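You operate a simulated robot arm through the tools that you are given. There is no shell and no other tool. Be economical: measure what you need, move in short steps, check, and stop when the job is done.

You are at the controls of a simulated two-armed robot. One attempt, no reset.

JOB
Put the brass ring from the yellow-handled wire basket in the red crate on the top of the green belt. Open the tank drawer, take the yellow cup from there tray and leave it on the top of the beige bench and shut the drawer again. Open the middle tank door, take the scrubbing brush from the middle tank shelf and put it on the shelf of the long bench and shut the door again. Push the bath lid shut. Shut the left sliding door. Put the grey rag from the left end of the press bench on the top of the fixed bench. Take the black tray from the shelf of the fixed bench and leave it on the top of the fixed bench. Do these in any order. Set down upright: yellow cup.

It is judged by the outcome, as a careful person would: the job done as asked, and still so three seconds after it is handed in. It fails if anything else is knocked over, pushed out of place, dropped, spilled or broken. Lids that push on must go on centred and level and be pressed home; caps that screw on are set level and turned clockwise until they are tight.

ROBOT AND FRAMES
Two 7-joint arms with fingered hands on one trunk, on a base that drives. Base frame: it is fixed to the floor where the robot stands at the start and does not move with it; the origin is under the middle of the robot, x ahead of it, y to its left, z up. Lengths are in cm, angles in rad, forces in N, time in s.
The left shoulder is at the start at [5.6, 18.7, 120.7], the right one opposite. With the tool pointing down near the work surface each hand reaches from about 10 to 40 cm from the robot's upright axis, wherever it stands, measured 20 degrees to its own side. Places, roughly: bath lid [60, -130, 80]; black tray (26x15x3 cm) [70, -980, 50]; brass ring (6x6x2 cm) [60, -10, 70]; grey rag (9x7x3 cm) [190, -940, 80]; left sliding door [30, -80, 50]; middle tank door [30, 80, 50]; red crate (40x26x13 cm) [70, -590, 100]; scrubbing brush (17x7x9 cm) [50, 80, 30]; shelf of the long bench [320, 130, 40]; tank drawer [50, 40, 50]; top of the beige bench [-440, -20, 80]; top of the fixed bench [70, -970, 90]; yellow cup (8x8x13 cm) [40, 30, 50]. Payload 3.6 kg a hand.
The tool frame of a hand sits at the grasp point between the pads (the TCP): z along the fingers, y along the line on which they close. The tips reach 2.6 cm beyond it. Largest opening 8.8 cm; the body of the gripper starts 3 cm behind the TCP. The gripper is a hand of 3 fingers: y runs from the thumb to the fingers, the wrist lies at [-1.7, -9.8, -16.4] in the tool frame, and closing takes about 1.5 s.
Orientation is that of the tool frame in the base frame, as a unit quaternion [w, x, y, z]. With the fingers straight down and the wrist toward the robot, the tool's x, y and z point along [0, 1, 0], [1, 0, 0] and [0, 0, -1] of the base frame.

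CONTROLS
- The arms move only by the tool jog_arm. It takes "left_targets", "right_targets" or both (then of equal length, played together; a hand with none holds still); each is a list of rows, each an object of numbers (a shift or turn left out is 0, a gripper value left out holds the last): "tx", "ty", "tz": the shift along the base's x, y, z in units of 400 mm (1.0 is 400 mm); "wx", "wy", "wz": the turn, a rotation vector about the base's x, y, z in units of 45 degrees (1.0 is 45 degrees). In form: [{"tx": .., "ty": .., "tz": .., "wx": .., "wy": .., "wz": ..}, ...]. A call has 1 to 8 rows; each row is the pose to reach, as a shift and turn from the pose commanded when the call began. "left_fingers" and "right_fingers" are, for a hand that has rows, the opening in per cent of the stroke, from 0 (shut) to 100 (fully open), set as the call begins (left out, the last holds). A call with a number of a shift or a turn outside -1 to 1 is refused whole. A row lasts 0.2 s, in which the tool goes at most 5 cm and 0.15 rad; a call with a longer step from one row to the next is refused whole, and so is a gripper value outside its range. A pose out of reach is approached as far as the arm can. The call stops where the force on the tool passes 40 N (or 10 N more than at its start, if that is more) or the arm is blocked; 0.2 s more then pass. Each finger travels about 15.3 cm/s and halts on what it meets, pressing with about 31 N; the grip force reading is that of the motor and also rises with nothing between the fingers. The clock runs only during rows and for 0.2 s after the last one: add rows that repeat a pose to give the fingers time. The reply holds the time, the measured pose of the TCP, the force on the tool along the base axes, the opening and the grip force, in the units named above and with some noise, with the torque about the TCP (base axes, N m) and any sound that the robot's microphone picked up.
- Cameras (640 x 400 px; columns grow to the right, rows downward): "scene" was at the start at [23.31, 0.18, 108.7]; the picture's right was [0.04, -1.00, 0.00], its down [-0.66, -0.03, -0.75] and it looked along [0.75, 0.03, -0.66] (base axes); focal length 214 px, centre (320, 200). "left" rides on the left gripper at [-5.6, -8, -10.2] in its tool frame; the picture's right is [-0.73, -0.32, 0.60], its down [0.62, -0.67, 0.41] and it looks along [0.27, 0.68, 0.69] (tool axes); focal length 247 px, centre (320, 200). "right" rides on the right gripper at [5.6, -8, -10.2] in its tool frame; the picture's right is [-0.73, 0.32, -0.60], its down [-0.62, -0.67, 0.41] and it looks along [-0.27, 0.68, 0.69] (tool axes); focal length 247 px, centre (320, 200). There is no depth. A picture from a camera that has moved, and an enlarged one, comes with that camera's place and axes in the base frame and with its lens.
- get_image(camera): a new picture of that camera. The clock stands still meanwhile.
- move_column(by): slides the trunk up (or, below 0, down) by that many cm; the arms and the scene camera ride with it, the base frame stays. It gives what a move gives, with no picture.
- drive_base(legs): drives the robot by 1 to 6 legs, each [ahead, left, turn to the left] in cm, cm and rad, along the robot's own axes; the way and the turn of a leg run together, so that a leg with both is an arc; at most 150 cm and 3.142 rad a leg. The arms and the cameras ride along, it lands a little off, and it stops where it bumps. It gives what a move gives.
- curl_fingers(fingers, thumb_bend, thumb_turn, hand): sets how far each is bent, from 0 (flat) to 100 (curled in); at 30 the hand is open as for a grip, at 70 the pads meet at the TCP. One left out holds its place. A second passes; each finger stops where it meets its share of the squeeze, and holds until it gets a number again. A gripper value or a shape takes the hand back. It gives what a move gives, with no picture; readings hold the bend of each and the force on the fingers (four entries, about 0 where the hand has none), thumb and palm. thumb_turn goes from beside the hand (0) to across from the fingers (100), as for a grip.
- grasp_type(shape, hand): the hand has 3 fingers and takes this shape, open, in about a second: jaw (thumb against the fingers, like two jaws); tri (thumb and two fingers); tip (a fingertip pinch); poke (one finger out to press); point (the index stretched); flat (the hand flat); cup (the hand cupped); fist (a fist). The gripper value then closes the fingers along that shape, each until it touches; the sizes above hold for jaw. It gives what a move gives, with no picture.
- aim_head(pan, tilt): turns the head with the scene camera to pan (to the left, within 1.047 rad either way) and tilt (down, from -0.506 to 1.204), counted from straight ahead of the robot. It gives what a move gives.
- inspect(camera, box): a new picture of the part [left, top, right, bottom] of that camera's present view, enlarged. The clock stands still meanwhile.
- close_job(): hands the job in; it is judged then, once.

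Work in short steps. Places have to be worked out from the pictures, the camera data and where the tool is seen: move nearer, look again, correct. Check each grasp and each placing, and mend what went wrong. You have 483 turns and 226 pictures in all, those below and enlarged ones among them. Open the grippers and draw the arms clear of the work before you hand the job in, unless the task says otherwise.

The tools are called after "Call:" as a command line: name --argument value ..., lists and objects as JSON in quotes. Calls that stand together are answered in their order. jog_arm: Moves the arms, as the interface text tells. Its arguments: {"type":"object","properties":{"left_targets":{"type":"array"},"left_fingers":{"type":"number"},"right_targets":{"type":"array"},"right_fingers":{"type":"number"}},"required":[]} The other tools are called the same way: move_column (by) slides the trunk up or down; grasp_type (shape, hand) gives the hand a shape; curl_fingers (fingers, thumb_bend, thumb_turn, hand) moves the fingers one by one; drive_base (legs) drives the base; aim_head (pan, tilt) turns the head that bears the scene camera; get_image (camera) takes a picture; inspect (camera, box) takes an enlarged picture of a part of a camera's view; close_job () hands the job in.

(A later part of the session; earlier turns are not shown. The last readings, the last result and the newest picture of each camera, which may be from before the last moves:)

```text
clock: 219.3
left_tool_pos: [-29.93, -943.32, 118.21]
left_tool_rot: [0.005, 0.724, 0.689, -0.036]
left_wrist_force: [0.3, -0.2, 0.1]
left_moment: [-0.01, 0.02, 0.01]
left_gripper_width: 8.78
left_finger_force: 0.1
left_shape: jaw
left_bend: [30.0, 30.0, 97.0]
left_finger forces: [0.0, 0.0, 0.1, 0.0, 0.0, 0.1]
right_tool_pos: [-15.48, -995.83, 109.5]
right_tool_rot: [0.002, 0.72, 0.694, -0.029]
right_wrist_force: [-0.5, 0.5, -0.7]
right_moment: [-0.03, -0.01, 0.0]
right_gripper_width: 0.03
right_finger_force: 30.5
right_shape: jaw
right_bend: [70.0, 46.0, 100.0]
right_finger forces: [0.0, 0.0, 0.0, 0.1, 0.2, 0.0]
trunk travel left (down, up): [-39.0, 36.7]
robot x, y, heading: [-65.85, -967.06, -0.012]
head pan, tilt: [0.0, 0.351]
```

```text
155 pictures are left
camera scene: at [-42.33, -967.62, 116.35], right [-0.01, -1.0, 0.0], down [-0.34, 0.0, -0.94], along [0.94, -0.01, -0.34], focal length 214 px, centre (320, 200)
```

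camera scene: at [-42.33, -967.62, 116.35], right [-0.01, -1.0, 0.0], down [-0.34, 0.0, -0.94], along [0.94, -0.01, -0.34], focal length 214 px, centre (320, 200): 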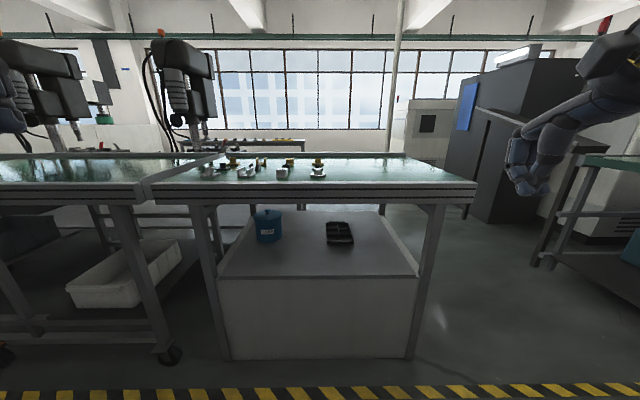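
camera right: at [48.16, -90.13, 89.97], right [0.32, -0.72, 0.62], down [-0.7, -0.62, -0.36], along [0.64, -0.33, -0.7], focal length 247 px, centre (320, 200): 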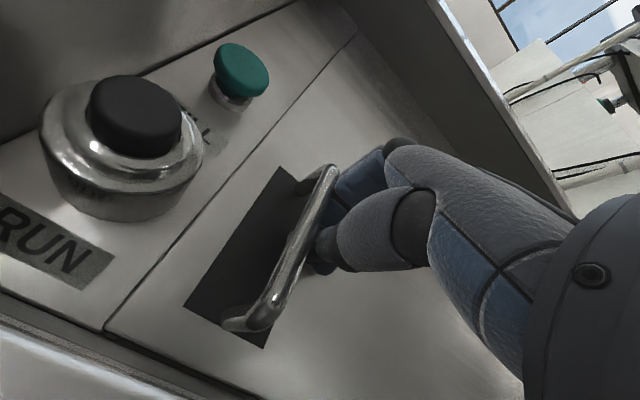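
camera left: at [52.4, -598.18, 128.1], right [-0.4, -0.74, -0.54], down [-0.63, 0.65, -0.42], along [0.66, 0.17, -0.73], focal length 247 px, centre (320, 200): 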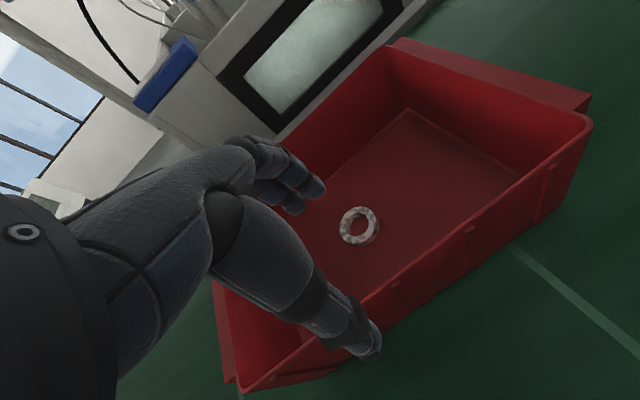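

Tray lies on the shelf (z≈50), near end x≈64, y≈−981; right half of the bench top is free. I lower the trunk here (clear of the bench), drop the right hand and lift the left out of the way.

Call:
move_column --by -37

Call:
jog_arm --left_targets '[{"tz": 0.1}, {"tz": 0.2}, {"tz": 0.3}, {"tz": 0.4}, {"tz": 0.5}, {"tz": 0.6}, {"tz": 0.7}]' --right_targets '[{"tz": -0.05}, {"tz": -0.1}, {"tz": -0.15, "ty": 0.04}, {"tz": -0.2, "ty": 0.08}, {"tz": -0.25, "ty": 0.12}, {"tz": -0.3, "ty": 0.14}, {"tz": -0.3, "ty": 0.14}]' --right_fingers 100

Call:
aim_head --pan -0.1 --tilt 0.3

Call:
get_image --camera "scene"

```text
clock: 222.9
left_tool_pos: [-20.58, -943.34, 69.32]
left_tool_rot: [-0.132, 0.704, 0.676, -0.173]
left_wrist_force: [0.1, -0.4, -0.6]
left_moment: [0.02, 0.0, -0.01]
left_gripper_width: 8.78
left_finger_force: 0.0
left_shape: jaw
left_bend: [30.0, 30.0, 97.0]
left_finger forces: [0.1, 0.1, 0.0, 0.1, 0.0, 0.1]
right_tool_pos: [-14.68, -995.88, 71.56]
right_tool_rot: [-0.009, 0.719, 0.693, -0.04]
right_wrist_force: [-0.6, 0.3, 1.0]
right_moment: [-0.01, 0.0, 0.02]
right_gripper_width: 0.03
right_finger_force: 31.2
right_shape: jaw
right_bend: [70.0, 46.0, 100.0]
right_finger forces: [0.0, 0.1, 0.1, 0.0, 0.1, 0.0]
trunk travel left (down, up): [-2.0, 73.7]
robot x, y, heading: [-65.71, -967.34, -0.015]
head pan, tilt: [0.0, 0.351]
```

```text
clock: 224.5
left_tool_pos: [-20.47, -943.32, 97.43]
left_tool_rot: [-0.131, 0.703, 0.676, -0.175]
left_wrist_force: [0.2, -0.7, 0.0]
left_moment: [-0.01, -0.05, 0.02]
left_gripper_width: 8.78
left_finger_force: 0.0
left_shape: jaw
left_bend: [30.0, 30.0, 97.0]
left_finger forces: [0.0, 0.1, 0.1, 0.0, 0.1, 0.1]
right_tool_pos: [-15.05, -990.03, 59.66]
right_tool_rot: [-0.01, 0.719, 0.694, -0.04]
right_wrist_force: [-0.1, 0.2, 0.6]
right_moment: [-0.02, -0.01, 0.02]
right_gripper_width: 8.77
right_finger_force: 0.0
right_shape: jaw
right_bend: [30.0, 30.0, 98.0]
right_finger forces: [0.1, 0.0, 0.1, 0.1, 0.0, 0.1]
trunk travel left (down, up): [-2.0, 73.7]
robot x, y, heading: [-65.98, -967.11, -0.015]
head pan, tilt: [0.0, 0.351]
```

```text
clock: 225.2
left_tool_pos: [-20.44, -943.33, 97.5]
left_tool_rot: [-0.132, 0.704, 0.676, -0.173]
left_wrist_force: [-0.2, 0.4, 0.8]
left_moment: [-0.04, 0.02, 0.0]
left_gripper_width: 8.78
left_finger_force: 0.0
left_shape: jaw
left_bend: [30.0, 30.0, 97.0]
left_finger forces: [0.0, 0.1, 0.0, 0.0, 0.0, 0.0]
right_tool_pos: [-14.92, -990.08, 59.61]
right_tool_rot: [-0.009, 0.719, 0.694, -0.04]
right_wrist_force: [0.5, 0.0, -0.4]
right_moment: [0.02, 0.0, 0.01]
right_gripper_width: 8.79
right_finger_force: 0.1
right_shape: jaw
right_bend: [30.0, 30.0, 98.0]
right_finger forces: [0.0, 0.1, 0.0, 0.0, 0.0, 0.0]
trunk travel left (down, up): [-2.0, 73.7]
robot x, y, heading: [-66.28, -967.15, -0.012]
head pan, tilt: [-0.099, 0.3]
```

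```text
154 pictures are left
camera scene: at [-35.49, -968.64, 76.62], right [-0.11, -0.99, 0.0], down [-0.29, 0.03, -0.96], along [0.95, -0.11, -0.3], focal length 214 px, centre (320, 200)
```

scene: 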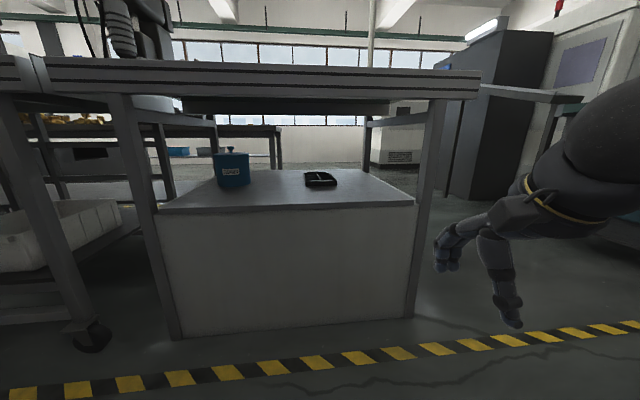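

Shelf z≈52, tray centre ≈(72,−981), near end x≈59, headroom to ~z 84. I raise the left hand more so it passes over the bench top, then drive in with the right hand entering under the top.

Call:
jog_arm --left_targets '[{"tz": 0.1, "wy": -0.1}, {"tz": 0.2, "wy": -0.2}, {"tz": 0.3, "wy": -0.3}, {"tz": 0.4, "wy": -0.4, "tx": -0.05}, {"tz": 0.5, "wy": -0.45, "tx": -0.1}]'

Call:
drive_base --legs '[[45, 4, 0.012]]'

Call:
get_image --camera "scene"

Call:
get_image --camera "right"

```text
clock: 226.4
left_tool_pos: [-20.12, -945.72, 110.1]
left_tool_rot: [-0.007, 0.724, 0.688, -0.047]
left_wrist_force: [-0.4, -0.6, -1.0]
left_moment: [0.03, 0.0, 0.01]
left_gripper_width: 8.79
left_finger_force: 0.0
left_shape: jaw
left_bend: [30.0, 30.0, 97.0]
left_finger forces: [0.0, 0.1, 0.0, 0.0, 0.0, 0.0]
left hand out of reach, approached as far as the arm can: row 3, 4, 5
right_tool_pos: [-14.92, -990.13, 59.71]
right_tool_rot: [-0.009, 0.718, 0.695, -0.04]
right_wrist_force: [-0.2, -0.3, 0.7]
right_moment: [-0.01, -0.01, -0.01]
right_gripper_width: 8.75
right_finger_force: 0.0
right_shape: jaw
right_bend: [30.0, 30.0, 98.0]
right_finger forces: [0.0, 0.0, 0.0, 0.1, 0.0, 0.1]
trunk travel left (down, up): [-2.0, 73.7]
robot x, y, heading: [-66.04, -966.84, -0.015]
head pan, tilt: [-0.099, 0.3]
```

```text
clock: 229.2
left_tool_pos: [25.41, -940.65, 109.96]
left_tool_rot: [-0.007, 0.716, 0.696, -0.048]
left_wrist_force: [-0.3, -0.2, -0.1]
left_moment: [0.03, 0.01, 0.0]
left_gripper_width: 8.77
left_finger_force: 0.1
left_shape: jaw
left_bend: [30.0, 30.0, 97.0]
left_finger forces: [0.0, 0.1, 0.0, 0.0, 0.0, 0.0]
right_tool_pos: [31.67, -985.08, 59.59]
right_tool_rot: [-0.009, 0.71, 0.703, -0.039]
right_wrist_force: [-0.7, -0.5, -0.9]
right_moment: [0.0, -0.02, 0.03]
right_gripper_width: 8.76
right_finger_force: 0.1
right_shape: jaw
right_bend: [30.0, 30.0, 98.0]
right_finger forces: [0.0, 0.0, 0.0, 0.1, 0.0, 0.1]
trunk travel left (down, up): [-2.0, 73.7]
robot x, y, heading: [-20.09, -963.42, 0.012]
head pan, tilt: [-0.099, 0.3]
```

```text
153 pictures are left
camera scene: at [10.58, -963.96, 76.62], right [-0.09, -1.0, 0.0], down [-0.29, 0.03, -0.96], along [0.95, -0.09, -0.3], focal length 214 px, centre (320, 200)
```

scene: 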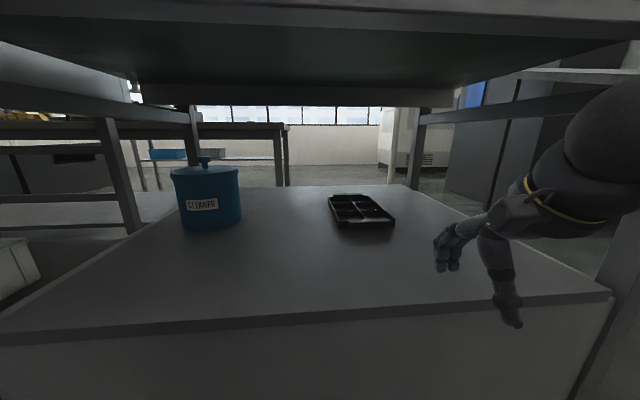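

```text
152 pictures are left
camera right: at [24.56, -979.05, 70.2], right [0.35, -0.71, 0.61], down [-0.7, -0.63, -0.34], along [0.62, -0.31, -0.72], focal length 247 px, centre (320, 200)
```

right: 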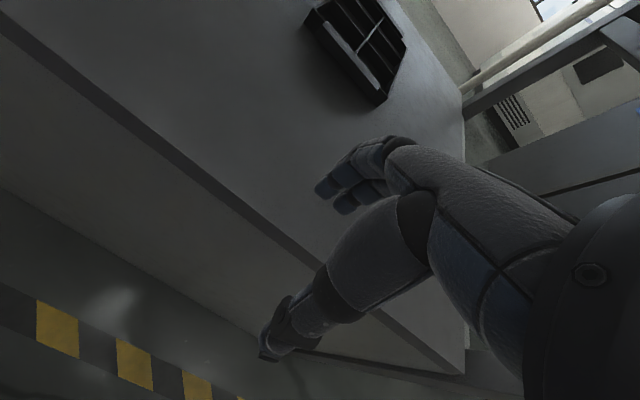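

Tray spans x≈59–85, y −974…−988. My head sits low and forward, so I only drive 11 cm further and reach the rest with the arm.

Call:
drive_base --legs '[[11, 0, -0.012]]'

Call:
jog_arm --right_targets '[{"tx": 0.1, "ty": 0.05}, {"tx": 0.2, "ty": 0.08}, {"tx": 0.3, "ty": 0.1}, {"tx": 0.38, "ty": 0.1}]'

Call:
get_image --camera "right"

Call:
get_image --camera "scene"

```text
clock: 230.4
left_tool_pos: [36.66, -941.09, 109.97]
left_tool_rot: [-0.007, 0.719, 0.693, -0.048]
left_wrist_force: [0.1, -0.4, 0.3]
left_moment: [0.02, 0.02, 0.03]
left_gripper_width: 8.79
left_finger_force: 0.1
left_shape: jaw
left_bend: [30.0, 30.0, 97.0]
left_finger forces: [0.0, 0.0, 0.0, 0.1, 0.1, 0.0]
right_tool_pos: [42.55, -985.45, 59.6]
right_tool_rot: [-0.009, 0.714, 0.699, -0.039]
right_wrist_force: [-0.4, -0.5, -0.7]
right_moment: [-0.02, -0.01, -0.01]
right_gripper_width: 8.78
right_finger_force: 0.0
right_shape: jaw
right_bend: [30.0, 30.0, 98.0]
right_finger forces: [0.1, 0.0, 0.1, 0.0, 0.0, 0.0]
trunk travel left (down, up): [-2.0, 73.7]
robot x, y, heading: [-9.34, -963.13, 0.001]
head pan, tilt: [-0.099, 0.3]
```

```text
clock: 231.4
left_tool_pos: [36.61, -941.02, 110.21]
left_tool_rot: [-0.005, 0.718, 0.694, -0.048]
left_wrist_force: [-0.2, -0.4, 0.0]
left_moment: [0.03, -0.04, 0.04]
left_gripper_width: 8.81
left_finger_force: 0.2
left_shape: jaw
left_bend: [30.0, 30.0, 97.0]
left_finger forces: [0.0, 0.1, 0.0, 0.0, 0.0, 0.0]
right_tool_pos: [57.85, -981.28, 59.8]
right_tool_rot: [-0.008, 0.712, 0.701, -0.038]
right_wrist_force: [-0.2, 0.7, 0.0]
right_moment: [0.03, -0.01, 0.01]
right_gripper_width: 8.79
right_finger_force: 0.1
right_shape: jaw
right_bend: [30.0, 30.0, 98.0]
right_finger forces: [0.1, 0.1, 0.1, 0.0, 0.1, 0.0]
trunk travel left (down, up): [-2.0, 73.7]
robot x, y, heading: [-8.66, -963.09, -0.0]
head pan, tilt: [-0.099, 0.3]
```

```text
151 pictures are left
camera right: at [50.72, -975.16, 70.42], right [0.35, -0.71, 0.61], down [-0.7, -0.63, -0.34], along [0.62, -0.31, -0.72], focal length 247 px, centre (320, 200)
```

right: 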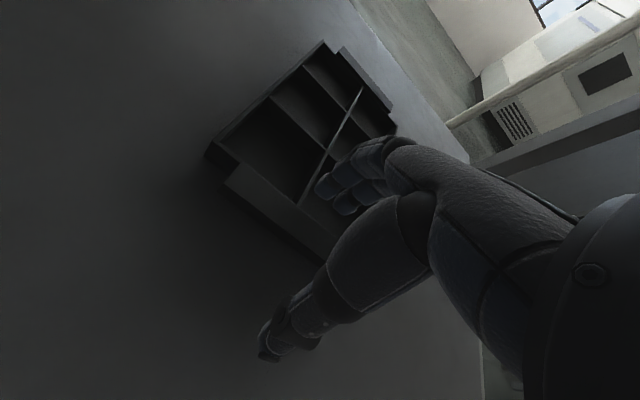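

```text
150 pictures are left
camera scene: at [21.72, -964.21, 76.72], right [-0.1, -1.0, 0.0], down [-0.29, 0.03, -0.96], along [0.95, -0.09, -0.29], focal length 214 px, centre (320, 200)
```

scene: 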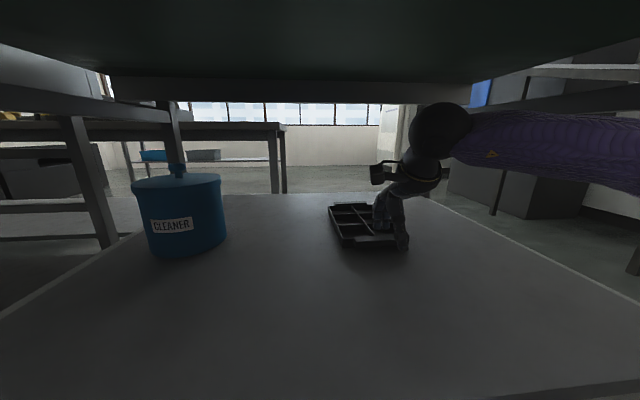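

The tray has end tabs. I zoom in on the near end.

Call:
inspect --camera "right" --box '[190, 30, 430, 280]'

Call:
inspect --camera "scene" --box '[310, 180, 430, 260]'

```text
1.60 times, centred on (310, 155) of right
camera zoom: at [50.72, -975.16, 70.42], right [0.35, -0.71, 0.61], down [-0.7, -0.63, -0.34], along [0.62, -0.31, -0.72], focal length 395 px, centre (336, 272)
```

zoom: 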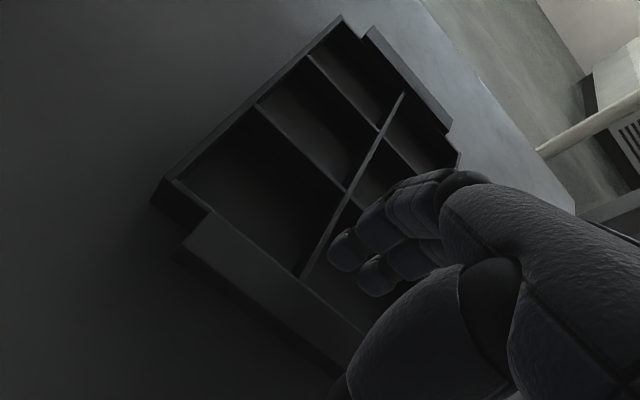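

```text
5.00 times, centred on (370, 220) of scene
camera zoom: at [21.72, -964.21, 76.72], right [-0.1, -1.0, 0.0], down [-0.29, 0.03, -0.96], along [0.95, -0.09, -0.29], focal length 1072 px, centre (70, 100)
```

zoom: 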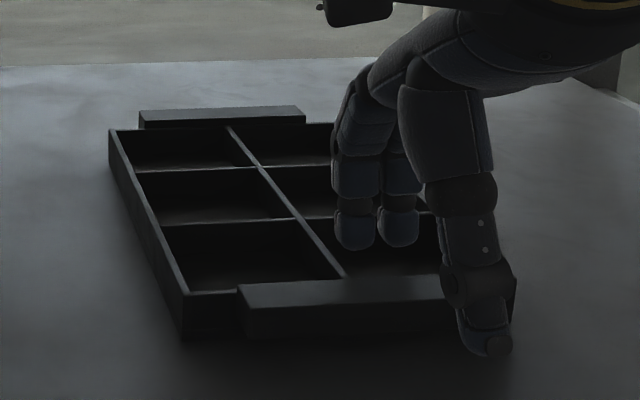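

The near end has a solid grip block (x≈60–63, y≈−981). I centre over it and lower.

Call:
jog_arm --right_targets '[{"tx": 0.05, "ty": 0.005}, {"tx": 0.1, "ty": 0.01}, {"tx": 0.1, "ty": 0.01, "tz": -0.04}, {"tx": 0.1, "ty": 0.01, "tz": -0.07}, {"tx": 0.1, "ty": 0.01, "tz": -0.095}]'

Call:
inspect --camera "scene" --box '[310, 180, 430, 260]'

```text
clock: 232.6
left_tool_pos: [36.54, -941.18, 110.03]
left_tool_rot: [-0.006, 0.721, 0.692, -0.047]
left_wrist_force: [0.2, 0.0, -0.4]
left_moment: [0.02, -0.02, -0.03]
left_gripper_width: 8.78
left_finger_force: 0.0
left_shape: jaw
left_bend: [30.0, 30.0, 97.0]
left_finger forces: [0.1, 0.0, 0.0, 0.1, 0.1, 0.0]
right_tool_pos: [62.2, -981.22, 57.41]
right_tool_rot: [-0.001, 0.716, 0.698, -0.025]
right_wrist_force: [-8.8, -3.7, 19.1]
right_moment: [0.12, -0.88, -0.09]
right_gripper_width: 8.55
right_finger_force: 0.2
right_shape: jaw
right_bend: [32.0, 30.0, 98.0]
right_finger forces: [27.7, 0.0, 0.0, 0.0, 0.0, 0.0]
trunk travel left (down, up): [-2.0, 73.7]
robot x, y, heading: [-9.07, -962.77, -0.0]
head pan, tilt: [-0.099, 0.3]
stopped in row 5 (right hand): the force on the tool passed its limit at 44 N (the readings are from after the stop); the commanded pose is now the measured one
```

```text
5.00 times, centred on (370, 220) of scene
camera zoom: at [21.52, -964.3, 76.69], right [-0.1, -0.99, 0.0], down [-0.29, 0.03, -0.96], along [0.95, -0.1, -0.29], focal length 1072 px, centre (70, 100)
```

zoom: 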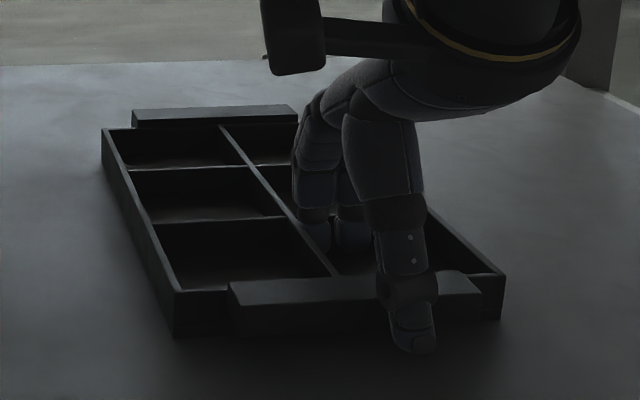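

A finger touched the lengthwise divider. I lift slightly, shift 1.2 cm right and lower again.

Call:
jog_arm --right_targets '[{"tz": 0.04}, {"tz": 0.04, "ty": -0.03}, {"tz": 0.0, "ty": -0.03}, {"tz": -0.02, "ty": -0.03}, {"tz": -0.035, "ty": -0.03}]'

Call:
inspect --camera "scene" --box '[310, 180, 430, 260]'

```text
clock: 233.6
left_tool_pos: [36.52, -941.12, 110.09]
left_tool_rot: [-0.006, 0.72, 0.692, -0.047]
left_wrist_force: [-1.0, 0.0, -1.1]
left_moment: [0.01, -0.01, 0.01]
left_gripper_width: 8.79
left_finger_force: 0.0
left_shape: jaw
left_bend: [30.0, 30.0, 97.0]
left_finger forces: [0.0, 0.1, 0.0, 0.0, 0.1, 0.1]
right_tool_pos: [62.44, -982.28, 57.26]
right_tool_rot: [0.004, 0.716, 0.698, -0.017]
right_wrist_force: [-12.0, -2.5, 19.7]
right_moment: [0.14, -0.93, -0.09]
right_gripper_width: 8.49
right_finger_force: 0.1
right_shape: jaw
right_bend: [32.0, 30.0, 98.0]
right_finger forces: [27.5, 0.0, 0.1, 0.0, 0.0, 0.0]
trunk travel left (down, up): [-2.0, 73.7]
robot x, y, heading: [-9.12, -963.06, -0.0]
head pan, tilt: [-0.099, 0.3]
stopped in row 5 (right hand): the force on the tool passed its limit at 45 N (the readings are from after the stop); the commanded pose is now the measured one
```

```text
5.00 times, centred on (370, 220) of scene
camera zoom: at [21.49, -964.32, 76.71], right [-0.1, -0.99, 0.0], down [-0.29, 0.03, -0.96], along [0.95, -0.1, -0.29], focal length 1072 px, centre (70, 100)
```

zoom: 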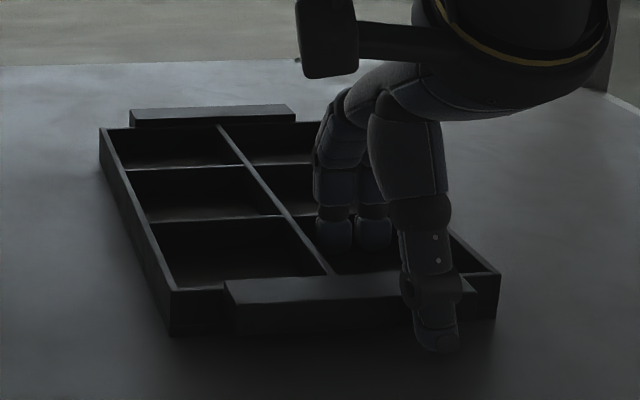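

Fingertips are at the compartment floor and the thumb outside the block. I raise 0.4 cm and close.

Call:
jog_arm --right_targets '[{"tz": 0.012}, {"tz": 0.012}, {"tz": 0.012}, {"tz": 0.012}, {"tz": 0.012}, {"tz": 0.012}, {"tz": 0.012}, {"tz": 0.012}]' --right_fingers 0

Call:
inspect --camera "scene" --box '[310, 180, 430, 260]'

```text
clock: 235.4
left_tool_pos: [36.7, -941.05, 110.03]
left_tool_rot: [-0.007, 0.72, 0.692, -0.048]
left_wrist_force: [0.3, -0.4, 0.5]
left_moment: [-0.01, -0.01, -0.02]
left_gripper_width: 8.78
left_finger_force: 0.1
left_shape: jaw
left_bend: [30.0, 30.0, 97.0]
left_finger forces: [0.0, 0.0, 0.0, 0.1, 0.0, 0.0]
right_tool_pos: [62.46, -982.19, 57.29]
right_tool_rot: [0.0, 0.716, 0.698, -0.022]
right_wrist_force: [-1.6, 2.6, 3.3]
right_moment: [0.1, -0.14, 0.16]
right_gripper_width: 2.38
right_finger_force: 30.5
right_shape: jaw
right_bend: [55.0, 74.0, 100.0]
right_finger forces: [11.9, 20.8, 0.0, 0.1, 30.1, 0.0]
trunk travel left (down, up): [-2.0, 73.7]
robot x, y, heading: [-8.98, -962.97, -0.002]
head pan, tilt: [-0.099, 0.3]
```

```text
5.00 times, centred on (370, 220) of scene
camera zoom: at [21.63, -964.29, 76.63], right [-0.1, -0.99, 0.0], down [-0.29, 0.03, -0.96], along [0.95, -0.1, -0.3], focal length 1072 px, centre (70, 100)
```

zoom: 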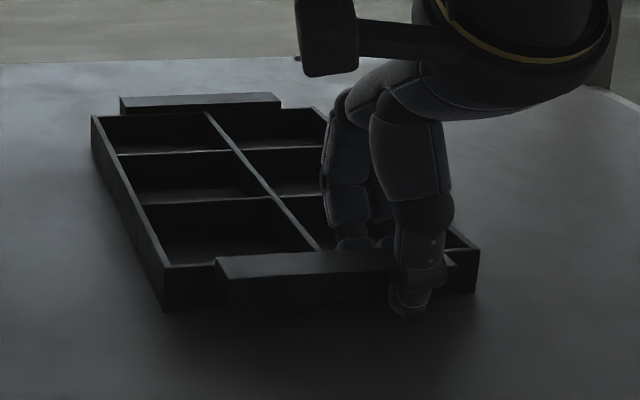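

Gripped the block (2.4 cm). I lift slightly and check.

Call:
jog_arm --right_targets '[{"tz": 0.03}, {"tz": 0.07}, {"tz": 0.1}]'

Call:
get_image --camera "scene"

```text
clock: 236.2
left_tool_pos: [36.72, -941.09, 109.97]
left_tool_rot: [-0.007, 0.72, 0.692, -0.048]
left_wrist_force: [-0.3, -0.1, 0.9]
left_moment: [0.03, 0.01, 0.0]
left_gripper_width: 8.77
left_finger_force: 0.1
left_shape: jaw
left_bend: [30.0, 30.0, 97.0]
left_finger forces: [0.1, 0.1, 0.0, 0.0, 0.0, 0.1]
right_tool_pos: [62.54, -982.38, 61.12]
right_tool_rot: [0.0, 0.716, 0.697, -0.023]
right_wrist_force: [-0.6, -1.5, -1.7]
right_moment: [-0.05, 0.2, 0.0]
right_gripper_width: 2.31
right_finger_force: 30.7
right_shape: jaw
right_bend: [55.0, 76.0, 100.0]
right_finger forces: [12.0, 16.0, 0.1, 0.0, 27.9, 0.0]
trunk travel left (down, up): [-2.0, 73.7]
robot x, y, heading: [-8.92, -962.91, -0.003]
head pan, tilt: [-0.099, 0.3]
```

```text
144 pictures are left
camera scene: at [21.68, -964.31, 76.61], right [-0.1, -0.99, 0.0], down [-0.29, 0.03, -0.96], along [0.95, -0.1, -0.3], focal length 214 px, centre (320, 200)
```

scene: 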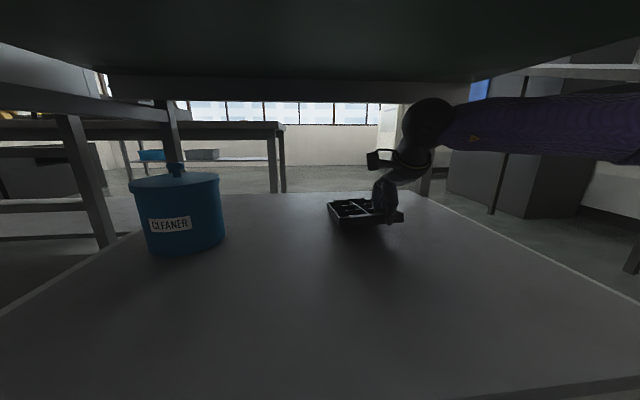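

Tray is lifted, light. I back straight out from under the bench.

Call:
drive_base --legs '[[-65, 0, 0]]'

Call:
get_image --camera "scene"

```text
clock: 239.8
left_tool_pos: [-28.04, -940.92, 110.06]
left_tool_rot: [-0.007, 0.719, 0.693, -0.049]
left_wrist_force: [0.6, 0.4, 0.4]
left_moment: [0.01, 0.03, 0.03]
left_gripper_width: 8.78
left_finger_force: 0.1
left_shape: jaw
left_bend: [30.0, 30.0, 97.0]
left_finger forces: [0.0, 0.0, 0.0, 0.0, 0.1, 0.0]
right_tool_pos: [-1.99, -981.89, 61.19]
right_tool_rot: [0.0, 0.715, 0.698, -0.022]
right_wrist_force: [0.1, 0.1, -2.4]
right_moment: [-0.02, 0.23, -0.02]
right_gripper_width: 2.26
right_finger_force: 31.0
right_shape: jaw
right_bend: [55.0, 76.0, 100.0]
right_finger forces: [13.9, 14.8, 0.1, 0.0, 28.4, 0.1]
trunk travel left (down, up): [-2.0, 73.7]
robot x, y, heading: [-73.42, -962.86, 0.006]
head pan, tilt: [-0.099, 0.3]
```

```text
143 pictures are left
camera scene: at [-42.84, -964.13, 76.62], right [-0.1, -1.0, 0.0], down [-0.29, 0.03, -0.96], along [0.95, -0.09, -0.3], focal length 214 px, centre (320, 200)
```

scene: 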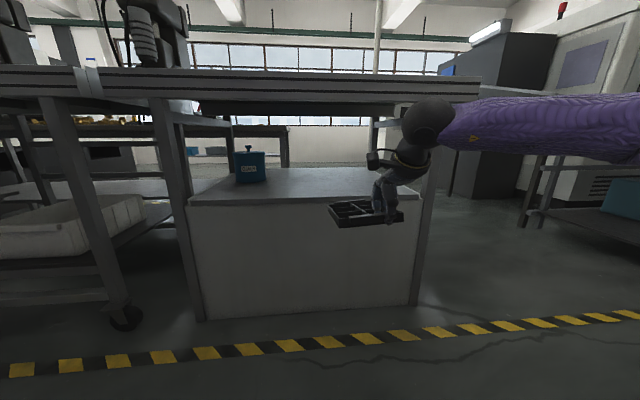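

Tray is out and level. I raise the trunk 50 cm and look at the bench top.

Call:
move_column --by 52

Call:
aim_head --pan -0.1 --tilt 0.55

Call:
get_image --camera "scene"

```text
refused: 52 is not a number from -40 to 40
```

```text
clock: 240.6
left_tool_pos: [-27.87, -940.9, 109.92]
left_tool_rot: [-0.007, 0.719, 0.693, -0.048]
left_wrist_force: [0.1, -0.6, 0.4]
left_moment: [-0.01, 0.01, -0.01]
left_gripper_width: 8.8
left_finger_force: 0.1
left_shape: jaw
left_bend: [30.0, 30.0, 97.0]
left_finger forces: [0.0, 0.1, 0.1, 0.1, 0.1, 0.0]
right_tool_pos: [-1.93, -981.86, 61.05]
right_tool_rot: [0.0, 0.714, 0.699, -0.023]
right_wrist_force: [0.5, 0.2, -1.6]
right_moment: [-0.07, 0.24, -0.03]
right_gripper_width: 2.3
right_finger_force: 30.7
right_shape: jaw
right_bend: [55.0, 76.0, 100.0]
right_finger forces: [13.9, 14.8, 0.0, 0.0, 28.3, 0.0]
trunk travel left (down, up): [-2.0, 73.7]
robot x, y, heading: [-73.35, -963.43, 0.006]
head pan, tilt: [-0.099, 0.55]
```

```text
142 pictures are left
camera scene: at [-43.19, -964.1, 74.32], right [-0.1, -1.0, 0.0], down [-0.52, 0.05, -0.85], along [0.85, -0.08, -0.52], focal length 214 px, centre (320, 200)
```

scene: 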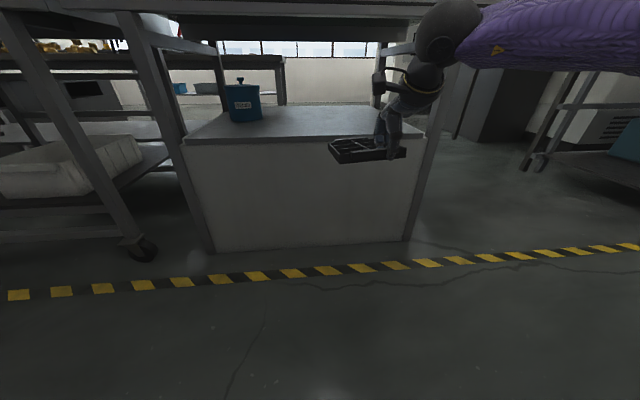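

Max is 40 per move; I do it in two.

Call:
move_column --by 40

Call:
move_column --by 12

Call:
get_image --camera "scene"

```text
clock: 244.4
left_tool_pos: [-27.79, -940.94, 149.86]
left_tool_rot: [-0.007, 0.719, 0.693, -0.048]
left_wrist_force: [0.1, 0.7, -0.3]
left_moment: [-0.02, 0.01, 0.0]
left_gripper_width: 8.77
left_finger_force: 0.1
left_shape: jaw
left_bend: [30.0, 30.0, 97.0]
left_finger forces: [0.0, 0.0, 0.0, 0.0, 0.0, 0.0]
right_tool_pos: [-1.88, -981.96, 101.1]
right_tool_rot: [0.001, 0.715, 0.699, -0.023]
right_wrist_force: [-0.2, -0.4, -1.7]
right_moment: [-0.05, 0.22, 0.02]
right_gripper_width: 2.31
right_finger_force: 30.8
right_shape: jaw
right_bend: [55.0, 76.0, 100.0]
right_finger forces: [14.1, 14.8, 0.1, 0.0, 28.5, 0.0]
trunk travel left (down, up): [-42.0, 33.7]
robot x, y, heading: [-73.09, -963.08, 0.004]
head pan, tilt: [-0.099, 0.55]
```

```text
clock: 245.9
left_tool_pos: [-27.79, -940.95, 162.04]
left_tool_rot: [-0.008, 0.719, 0.693, -0.048]
left_wrist_force: [0.2, 0.6, -0.1]
left_moment: [0.01, 0.02, 0.01]
left_gripper_width: 8.81
left_finger_force: 0.0
left_shape: jaw
left_bend: [30.0, 30.0, 97.0]
left_finger forces: [0.1, 0.0, 0.0, 0.0, 0.0, 0.1]
right_tool_pos: [-2.11, -981.84, 113.82]
right_tool_rot: [0.004, 0.715, 0.699, -0.02]
right_wrist_force: [0.8, -0.6, -2.0]
right_moment: [-0.06, 0.22, -0.01]
right_gripper_width: 2.31
right_finger_force: 31.1
right_shape: jaw
right_bend: [55.0, 76.0, 100.0]
right_finger forces: [13.8, 15.0, 0.1, 0.1, 28.4, 0.0]
trunk travel left (down, up): [-54.0, 21.7]
robot x, y, heading: [-73.46, -962.88, 0.001]
head pan, tilt: [-0.099, 0.55]
```

```text
141 pictures are left
camera scene: at [-51.17, -964.07, 130.17], right [-0.1, -1.0, 0.0], down [-0.52, 0.05, -0.85], along [0.85, -0.08, -0.52], focal length 214 px, centre (320, 200)
```

scene: 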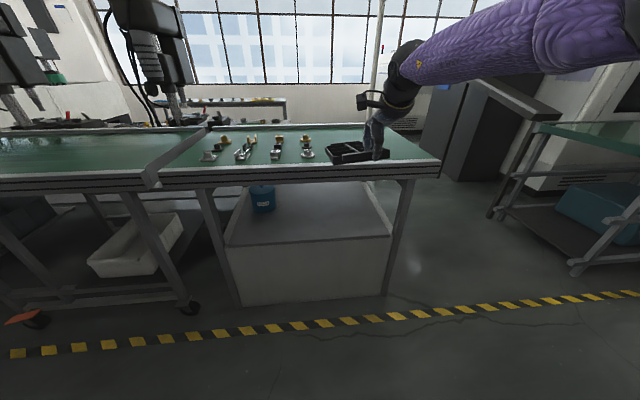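

Top z≈93; right part free (y −975…−1028). I carry the tray over to y≈−997, TCP x≈48.

Call:
drive_base --legs '[[0, -15, 0], [50, 0, 0]]'

Call:
aim_head --pan -0.2 --tilt 0.8

Call:
get_image --camera "scene"

```text
clock: 249.8
left_tool_pos: [21.27, -954.93, 162.09]
left_tool_rot: [-0.007, 0.716, 0.697, -0.048]
left_wrist_force: [-0.9, 0.2, -0.4]
left_moment: [0.0, 0.01, 0.0]
left_gripper_width: 8.78
left_finger_force: 0.0
left_shape: jaw
left_bend: [30.0, 30.0, 97.0]
left_finger forces: [0.0, 0.1, 0.0, 0.0, 0.0, 0.0]
right_tool_pos: [47.38, -995.73, 113.76]
right_tool_rot: [0.004, 0.711, 0.703, -0.019]
right_wrist_force: [-0.1, -0.3, -1.4]
right_moment: [-0.03, 0.2, 0.0]
right_gripper_width: 2.33
right_finger_force: 31.5
right_shape: jaw
right_bend: [55.0, 76.0, 100.0]
right_finger forces: [13.8, 15.0, 0.1, 0.1, 28.5, 0.0]
trunk travel left (down, up): [-54.0, 21.7]
robot x, y, heading: [-24.38, -977.9, 0.019]
head pan, tilt: [-0.099, 0.55]
```

```text
clock: 250.6
left_tool_pos: [21.06, -954.93, 162.1]
left_tool_rot: [-0.007, 0.715, 0.698, -0.048]
left_wrist_force: [0.2, -0.1, 0.0]
left_moment: [0.01, -0.02, -0.02]
left_gripper_width: 8.78
left_finger_force: 0.0
left_shape: jaw
left_bend: [30.0, 30.0, 97.0]
left_finger forces: [0.0, 0.0, 0.0, 0.1, 0.0, 0.1]
right_tool_pos: [47.53, -995.74, 113.79]
right_tool_rot: [0.004, 0.711, 0.703, -0.018]
right_wrist_force: [-0.4, -0.3, -2.5]
right_moment: [-0.07, 0.23, 0.0]
right_gripper_width: 2.31
right_finger_force: 30.6
right_shape: jaw
right_bend: [55.0, 76.0, 100.0]
right_finger forces: [14.0, 14.9, 0.0, 0.1, 28.5, 0.0]
trunk travel left (down, up): [-54.0, 21.7]
robot x, y, heading: [-24.25, -977.7, 0.01]
head pan, tilt: [-0.201, 0.799]
```

```text
140 pictures are left
camera scene: at [-2.88, -979.17, 128.06], right [-0.19, -0.98, 0.0], down [-0.7, 0.13, -0.7], along [0.69, -0.13, -0.72], focal length 214 px, centre (320, 200)
```

scene: 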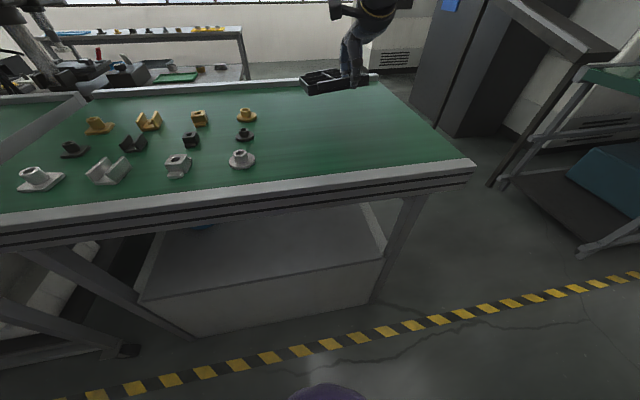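

Tray hangs over free belt surface. I lower with the trunk 13 cm, then feel down gently.

Call:
move_column --by -13

Call:
jog_arm --right_targets '[{"tz": -0.02}, {"tz": -0.04}, {"tz": -0.06}, {"tz": -0.08}]'

Call:
get_image --camera "scene"

```text
clock: 252.1
left_tool_pos: [21.15, -955.02, 149.09]
left_tool_rot: [-0.006, 0.715, 0.697, -0.046]
left_wrist_force: [0.1, -0.1, -0.1]
left_moment: [0.02, -0.02, -0.03]
left_gripper_width: 8.77
left_finger_force: 0.0
left_shape: jaw
left_bend: [30.0, 30.0, 97.0]
left_finger forces: [0.1, 0.0, 0.0, 0.1, 0.0, 0.0]
right_tool_pos: [47.54, -995.81, 101.02]
right_tool_rot: [0.004, 0.711, 0.703, -0.018]
right_wrist_force: [0.4, 0.2, -1.2]
right_moment: [0.04, -0.04, 0.0]
right_gripper_width: 2.28
right_finger_force: 31.2
right_shape: jaw
right_bend: [55.0, 76.0, 100.0]
right_finger forces: [14.2, 14.4, 0.1, 0.1, 27.7, 0.1]
trunk travel left (down, up): [-41.0, 34.7]
robot x, y, heading: [-24.02, -977.84, 0.013]
head pan, tilt: [-0.201, 0.799]
```

```text
clock: 253.1
left_tool_pos: [20.91, -954.88, 149.1]
left_tool_rot: [-0.006, 0.715, 0.697, -0.047]
left_wrist_force: [0.5, -0.6, -0.4]
left_moment: [-0.01, 0.02, 0.02]
left_gripper_width: 8.79
left_finger_force: 0.0
left_shape: jaw
left_bend: [30.0, 30.0, 97.0]
left_finger forces: [0.0, 0.0, 0.1, 0.1, 0.1, 0.0]
right_tool_pos: [47.42, -995.73, 98.11]
right_tool_rot: [0.006, 0.711, 0.703, -0.017]
right_wrist_force: [-0.8, -1.4, 8.6]
right_moment: [0.06, -0.19, 0.02]
right_gripper_width: 2.36
right_finger_force: 30.9
right_shape: jaw
right_bend: [55.0, 74.0, 100.0]
right_finger forces: [16.0, 14.9, 0.0, 0.1, 30.5, 0.0]
trunk travel left (down, up): [-41.0, 34.7]
robot x, y, heading: [-24.11, -977.4, 0.013]
head pan, tilt: [-0.201, 0.799]
```

```text
139 pictures are left
camera scene: at [-2.1, -979.14, 114.55], right [-0.19, -0.98, 0.0], down [-0.7, 0.13, -0.7], along [0.69, -0.13, -0.72], focal length 214 px, centre (320, 200)
```

scene: 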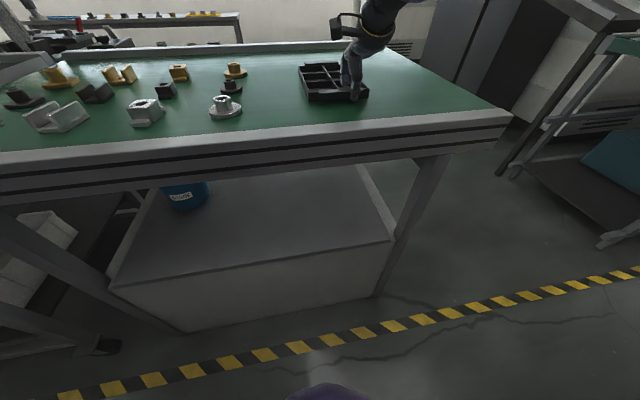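

Tray rests on the top (8.6 N contact). I release and withdraw upward.

Call:
jog_arm --right_targets '[{}, {}, {}, {}, {}, {}, {}]' --right_fingers 100

Call:
jog_arm --right_targets '[{"tz": 0.05}, {"tz": 0.12}, {"tz": 0.2}, {"tz": 0.3}, {"tz": 0.3, "tx": -0.1}, {"tz": 0.3, "tx": -0.2}, {"tz": 0.3, "tx": -0.3}]'

Call:
get_image --camera "scene"

```text
clock: 254.7
left_tool_pos: [20.77, -954.95, 149.09]
left_tool_rot: [-0.005, 0.715, 0.697, -0.048]
left_wrist_force: [-0.4, 0.1, 0.4]
left_moment: [0.0, -0.01, -0.04]
left_gripper_width: 8.78
left_finger_force: 0.1
left_shape: jaw
left_bend: [30.0, 30.0, 97.0]
left_finger forces: [0.0, 0.0, 0.1, 0.0, 0.1, 0.0]
right_tool_pos: [47.31, -995.63, 98.08]
right_tool_rot: [0.004, 0.711, 0.703, -0.017]
right_wrist_force: [-3.7, 4.6, 16.3]
right_moment: [0.27, -0.81, 0.23]
right_gripper_width: 8.67
right_finger_force: 0.1
right_shape: jaw
right_bend: [30.0, 30.0, 98.0]
right_finger forces: [16.8, 0.0, 0.1, 0.0, 0.0, 0.1]
trunk travel left (down, up): [-41.0, 34.7]
robot x, y, heading: [-24.39, -977.7, 0.011]
head pan, tilt: [-0.201, 0.799]
```

```text
clock: 256.3
left_tool_pos: [21.05, -955.01, 149.11]
left_tool_rot: [-0.006, 0.715, 0.697, -0.047]
left_wrist_force: [0.1, -0.5, -0.1]
left_moment: [0.01, -0.02, 0.04]
left_gripper_width: 8.77
left_finger_force: 0.0
left_shape: jaw
left_bend: [30.0, 30.0, 97.0]
left_finger forces: [0.0, 0.1, 0.0, 0.0, 0.0, 0.1]
right_tool_pos: [35.14, -996.03, 109.68]
right_tool_rot: [0.005, 0.712, 0.702, -0.019]
right_wrist_force: [0.0, 0.5, 0.2]
right_moment: [-0.02, -0.05, 0.0]
right_gripper_width: 8.79
right_finger_force: 0.0
right_shape: jaw
right_bend: [30.0, 30.0, 98.0]
right_finger forces: [0.1, 0.1, 0.0, 0.1, 0.1, 0.0]
trunk travel left (down, up): [-41.0, 34.7]
robot x, y, heading: [-24.27, -977.45, 0.01]
head pan, tilt: [-0.201, 0.799]
```

```text
138 pictures are left
camera scene: at [-2.04, -979.22, 114.52], right [-0.19, -0.98, 0.0], down [-0.7, 0.14, -0.7], along [0.69, -0.13, -0.72], focal length 214 px, centre (320, 200)
```

scene: 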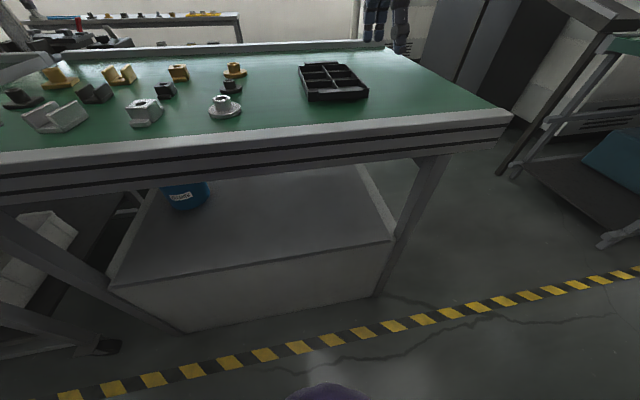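

Tray placed well. Now I look for the press bench and the grey rag behind.

Call:
move_column --by 30

Call:
aim_head --pan 0.1 --tilt 0.45

Call:
get_image --camera "scene"

```text
clock: 259.3
left_tool_pos: [21.25, -955.01, 178.97]
left_tool_rot: [-0.006, 0.716, 0.697, -0.048]
left_wrist_force: [-0.9, 0.4, 0.0]
left_moment: [-0.01, -0.03, 0.0]
left_gripper_width: 8.77
left_finger_force: 0.0
left_shape: jaw
left_bend: [30.0, 30.0, 97.0]
left_finger forces: [0.0, 0.0, 0.0, 0.0, 0.0, 0.0]
right_tool_pos: [35.51, -995.81, 139.6]
right_tool_rot: [0.004, 0.712, 0.702, -0.018]
right_wrist_force: [-0.3, 0.0, -0.4]
right_moment: [-0.02, -0.01, 0.0]
right_gripper_width: 8.78
right_finger_force: 0.0
right_shape: jaw
right_bend: [30.0, 30.0, 98.0]
right_finger forces: [0.1, 0.1, 0.1, 0.0, 0.0, 0.0]
trunk travel left (down, up): [-71.0, 4.7]
robot x, y, heading: [-24.1, -977.9, 0.013]
head pan, tilt: [-0.201, 0.799]
```

```text
clock: 260.2
left_tool_pos: [21.17, -954.97, 178.92]
left_tool_rot: [-0.007, 0.716, 0.697, -0.048]
left_wrist_force: [-0.1, 0.5, 0.1]
left_moment: [-0.01, -0.07, -0.01]
left_gripper_width: 8.77
left_finger_force: 0.1
left_shape: jaw
left_bend: [30.0, 30.0, 97.0]
left_finger forces: [0.0, 0.0, 0.1, 0.0, 0.1, 0.0]
right_tool_pos: [35.5, -995.77, 139.73]
right_tool_rot: [0.003, 0.712, 0.702, -0.018]
right_wrist_force: [0.2, -0.4, 0.6]
right_moment: [0.0, 0.0, -0.03]
right_gripper_width: 8.79
right_finger_force: 0.2
right_shape: jaw
right_bend: [30.0, 30.0, 98.0]
right_finger forces: [0.0, 0.1, 0.0, 0.0, 0.0, 0.1]
trunk travel left (down, up): [-71.0, 4.7]
robot x, y, heading: [-23.82, -977.52, 0.014]
head pan, tilt: [0.099, 0.45]
```

```text
137 pictures are left
camera scene: at [-1.98, -976.64, 148.27], right [0.11, -0.99, 0.0], down [-0.43, -0.05, -0.9], along [0.89, 0.1, -0.44], focal length 214 px, centre (320, 200)
```

scene: 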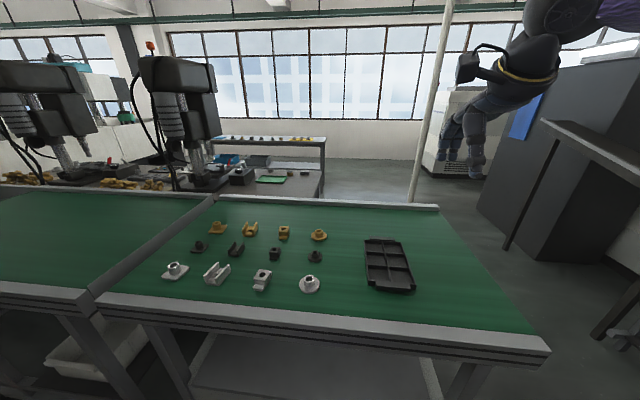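

Call:
inspect --camera "scene" --box '[60, 110, 360, 210]'

```text
2.13 times, centred on (210, 160) of scene
camera zoom: at [-1.98, -976.64, 148.27], right [0.11, -0.99, 0.0], down [-0.43, -0.05, -0.9], along [0.89, 0.1, -0.44], focal length 458 px, centre (555, 285)
```

zoom: 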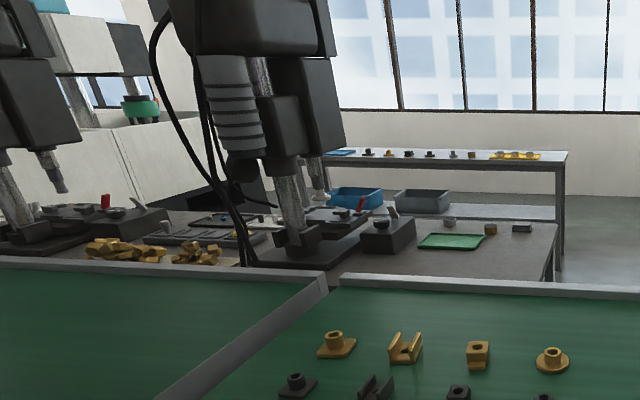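

The press bench lies right behind; a small grey item at ≈(193,−939,80) near its −y end is likely the rag. I'll go round the right side of the fixed bench: back, right, then forward along y≈−1090.

Call:
drive_base --legs '[[-35, 0, -0.014], [0, -112, 0], [120, 0, 0]]'

Call:
aim_head --pan 0.3 --tilt 0.45

Call:
get_image --camera "scene"

```text
clock: 273.3
left_tool_pos: [103.62, -1067.12, 178.99]
left_tool_rot: [-0.007, 0.718, 0.694, -0.049]
left_wrist_force: [-0.1, 0.1, 0.1]
left_moment: [-0.01, 0.0, -0.01]
left_gripper_width: 8.77
left_finger_force: 0.0
left_shape: jaw
left_bend: [30.0, 30.0, 97.0]
left_finger forces: [0.1, 0.1, 0.0, 0.0, 0.1, 0.0]
right_tool_pos: [117.47, -1108.05, 139.62]
right_tool_rot: [0.003, 0.715, 0.699, -0.019]
right_wrist_force: [0.2, 0.8, 0.6]
right_moment: [0.01, 0.03, -0.01]
right_gripper_width: 8.79
right_finger_force: 0.1
right_shape: jaw
right_bend: [30.0, 30.0, 98.0]
right_finger forces: [0.0, 0.0, 0.0, 0.0, 0.0, 0.0]
trunk travel left (down, up): [-71.0, 4.7]
robot x, y, heading: [58.51, -1089.26, 0.004]
head pan, tilt: [0.099, 0.45]
```

```text
clock: 274.1
left_tool_pos: [103.78, -1067.02, 179.05]
left_tool_rot: [-0.008, 0.718, 0.694, -0.048]
left_wrist_force: [0.7, 0.2, 0.6]
left_moment: [0.02, 0.01, -0.02]
left_gripper_width: 8.78
left_finger_force: 0.1
left_shape: jaw
left_bend: [30.0, 30.0, 97.0]
left_finger forces: [0.0, 0.0, 0.0, 0.0, 0.0, 0.1]
right_tool_pos: [117.6, -1108.06, 139.64]
right_tool_rot: [0.004, 0.715, 0.699, -0.019]
right_wrist_force: [0.4, 0.8, -0.2]
right_moment: [-0.05, 0.0, 0.03]
right_gripper_width: 8.78
right_finger_force: 0.0
right_shape: jaw
right_bend: [30.0, 30.0, 98.0]
right_finger forces: [0.0, 0.0, 0.0, 0.0, 0.0, 0.0]
trunk travel left (down, up): [-71.0, 4.7]
robot x, y, heading: [58.25, -1089.58, 0.003]
head pan, tilt: [0.3, 0.45]
```

```text
135 pictures are left
camera scene: at [79.93, -1086.74, 148.27], right [0.3, -0.96, 0.0], down [-0.42, -0.13, -0.9], along [0.86, 0.27, -0.44], focal length 214 px, centre (320, 200)
```

scene: 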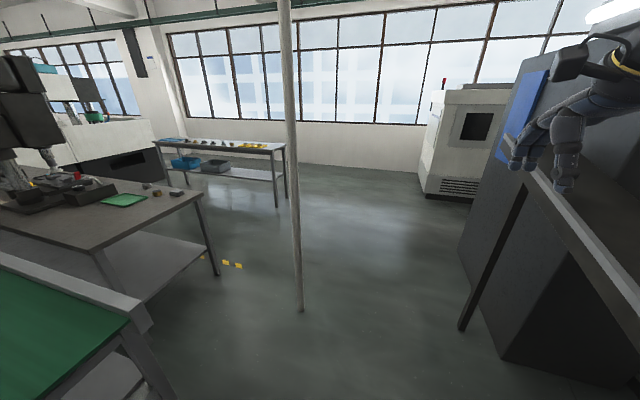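

A pole stands at (183,−1039). I pass it on the right, go to x≈270, turn around to face the bench from the window side.

Call:
drive_base --legs '[[0, -5, 0], [150, 0, 0], [62, 0, 0], [0, 45, 0], [0, 0, 3.14], [0, -105, 0]]'

Call:
aim_head --pan 0 --tilt 0.7

Call:
get_image --camera "scene"

```text
clock: 299.7
left_tool_pos: [221.08, -964.21, 179.07]
left_tool_rot: [0.048, -0.698, 0.714, -0.006]
left_wrist_force: [-0.5, -0.6, -0.7]
left_moment: [0.0, 0.02, 0.03]
left_gripper_width: 8.79
left_finger_force: 0.1
left_shape: jaw
left_bend: [30.0, 30.0, 97.0]
left_finger forces: [0.1, 0.0, 0.1, 0.1, 0.0, 0.0]
right_tool_pos: [206.75, -923.46, 139.63]
right_tool_rot: [0.019, -0.705, 0.709, 0.004]
right_wrist_force: [0.2, 0.5, -0.2]
right_moment: [0.0, 0.0, 0.01]
right_gripper_width: 8.76
right_finger_force: 0.2
right_shape: jaw
right_bend: [30.0, 30.0, 98.0]
right_finger forces: [0.1, 0.1, 0.0, 0.0, 0.0, 0.0]
trunk travel left (down, up): [-71.0, 4.7]
robot x, y, heading: [265.98, -941.25, -3.127]
head pan, tilt: [0.3, 0.45]
```

```text
clock: 300.5
left_tool_pos: [221.05, -964.0, 178.97]
left_tool_rot: [0.047, -0.699, 0.714, -0.006]
left_wrist_force: [0.6, 0.2, 0.2]
left_moment: [0.02, -0.02, 0.0]
left_gripper_width: 8.76
left_finger_force: 0.0
left_shape: jaw
left_bend: [30.0, 30.0, 97.0]
left_finger forces: [0.0, 0.1, 0.0, 0.0, 0.0, 0.1]
right_tool_pos: [206.72, -923.37, 139.71]
right_tool_rot: [0.019, -0.704, 0.71, 0.004]
right_wrist_force: [0.1, 0.9, -0.1]
right_moment: [-0.01, 0.01, 0.0]
right_gripper_width: 8.75
right_finger_force: 0.0
right_shape: jaw
right_bend: [30.0, 30.0, 98.0]
right_finger forces: [0.1, 0.0, 0.1, 0.0, 0.0, 0.0]
trunk travel left (down, up): [-71.0, 4.7]
robot x, y, heading: [266.68, -941.18, -3.13]
head pan, tilt: [0.0, 0.7]
```

```text
134 pictures are left
camera scene: at [244.56, -941.78, 146.07], right [-0.01, 1.0, 0.0], down [0.64, 0.01, -0.77], along [-0.77, -0.01, -0.64], focal length 214 px, centre (320, 200)
```

scene: 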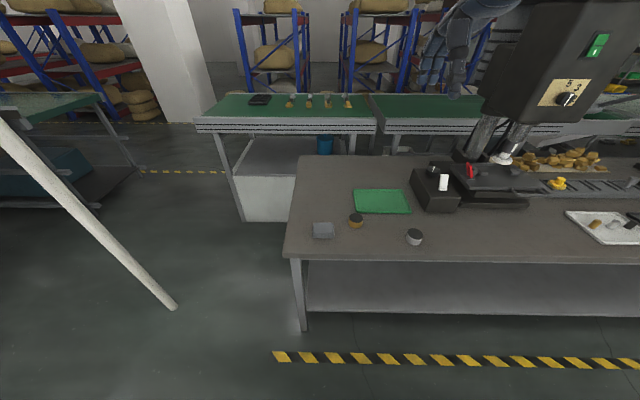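

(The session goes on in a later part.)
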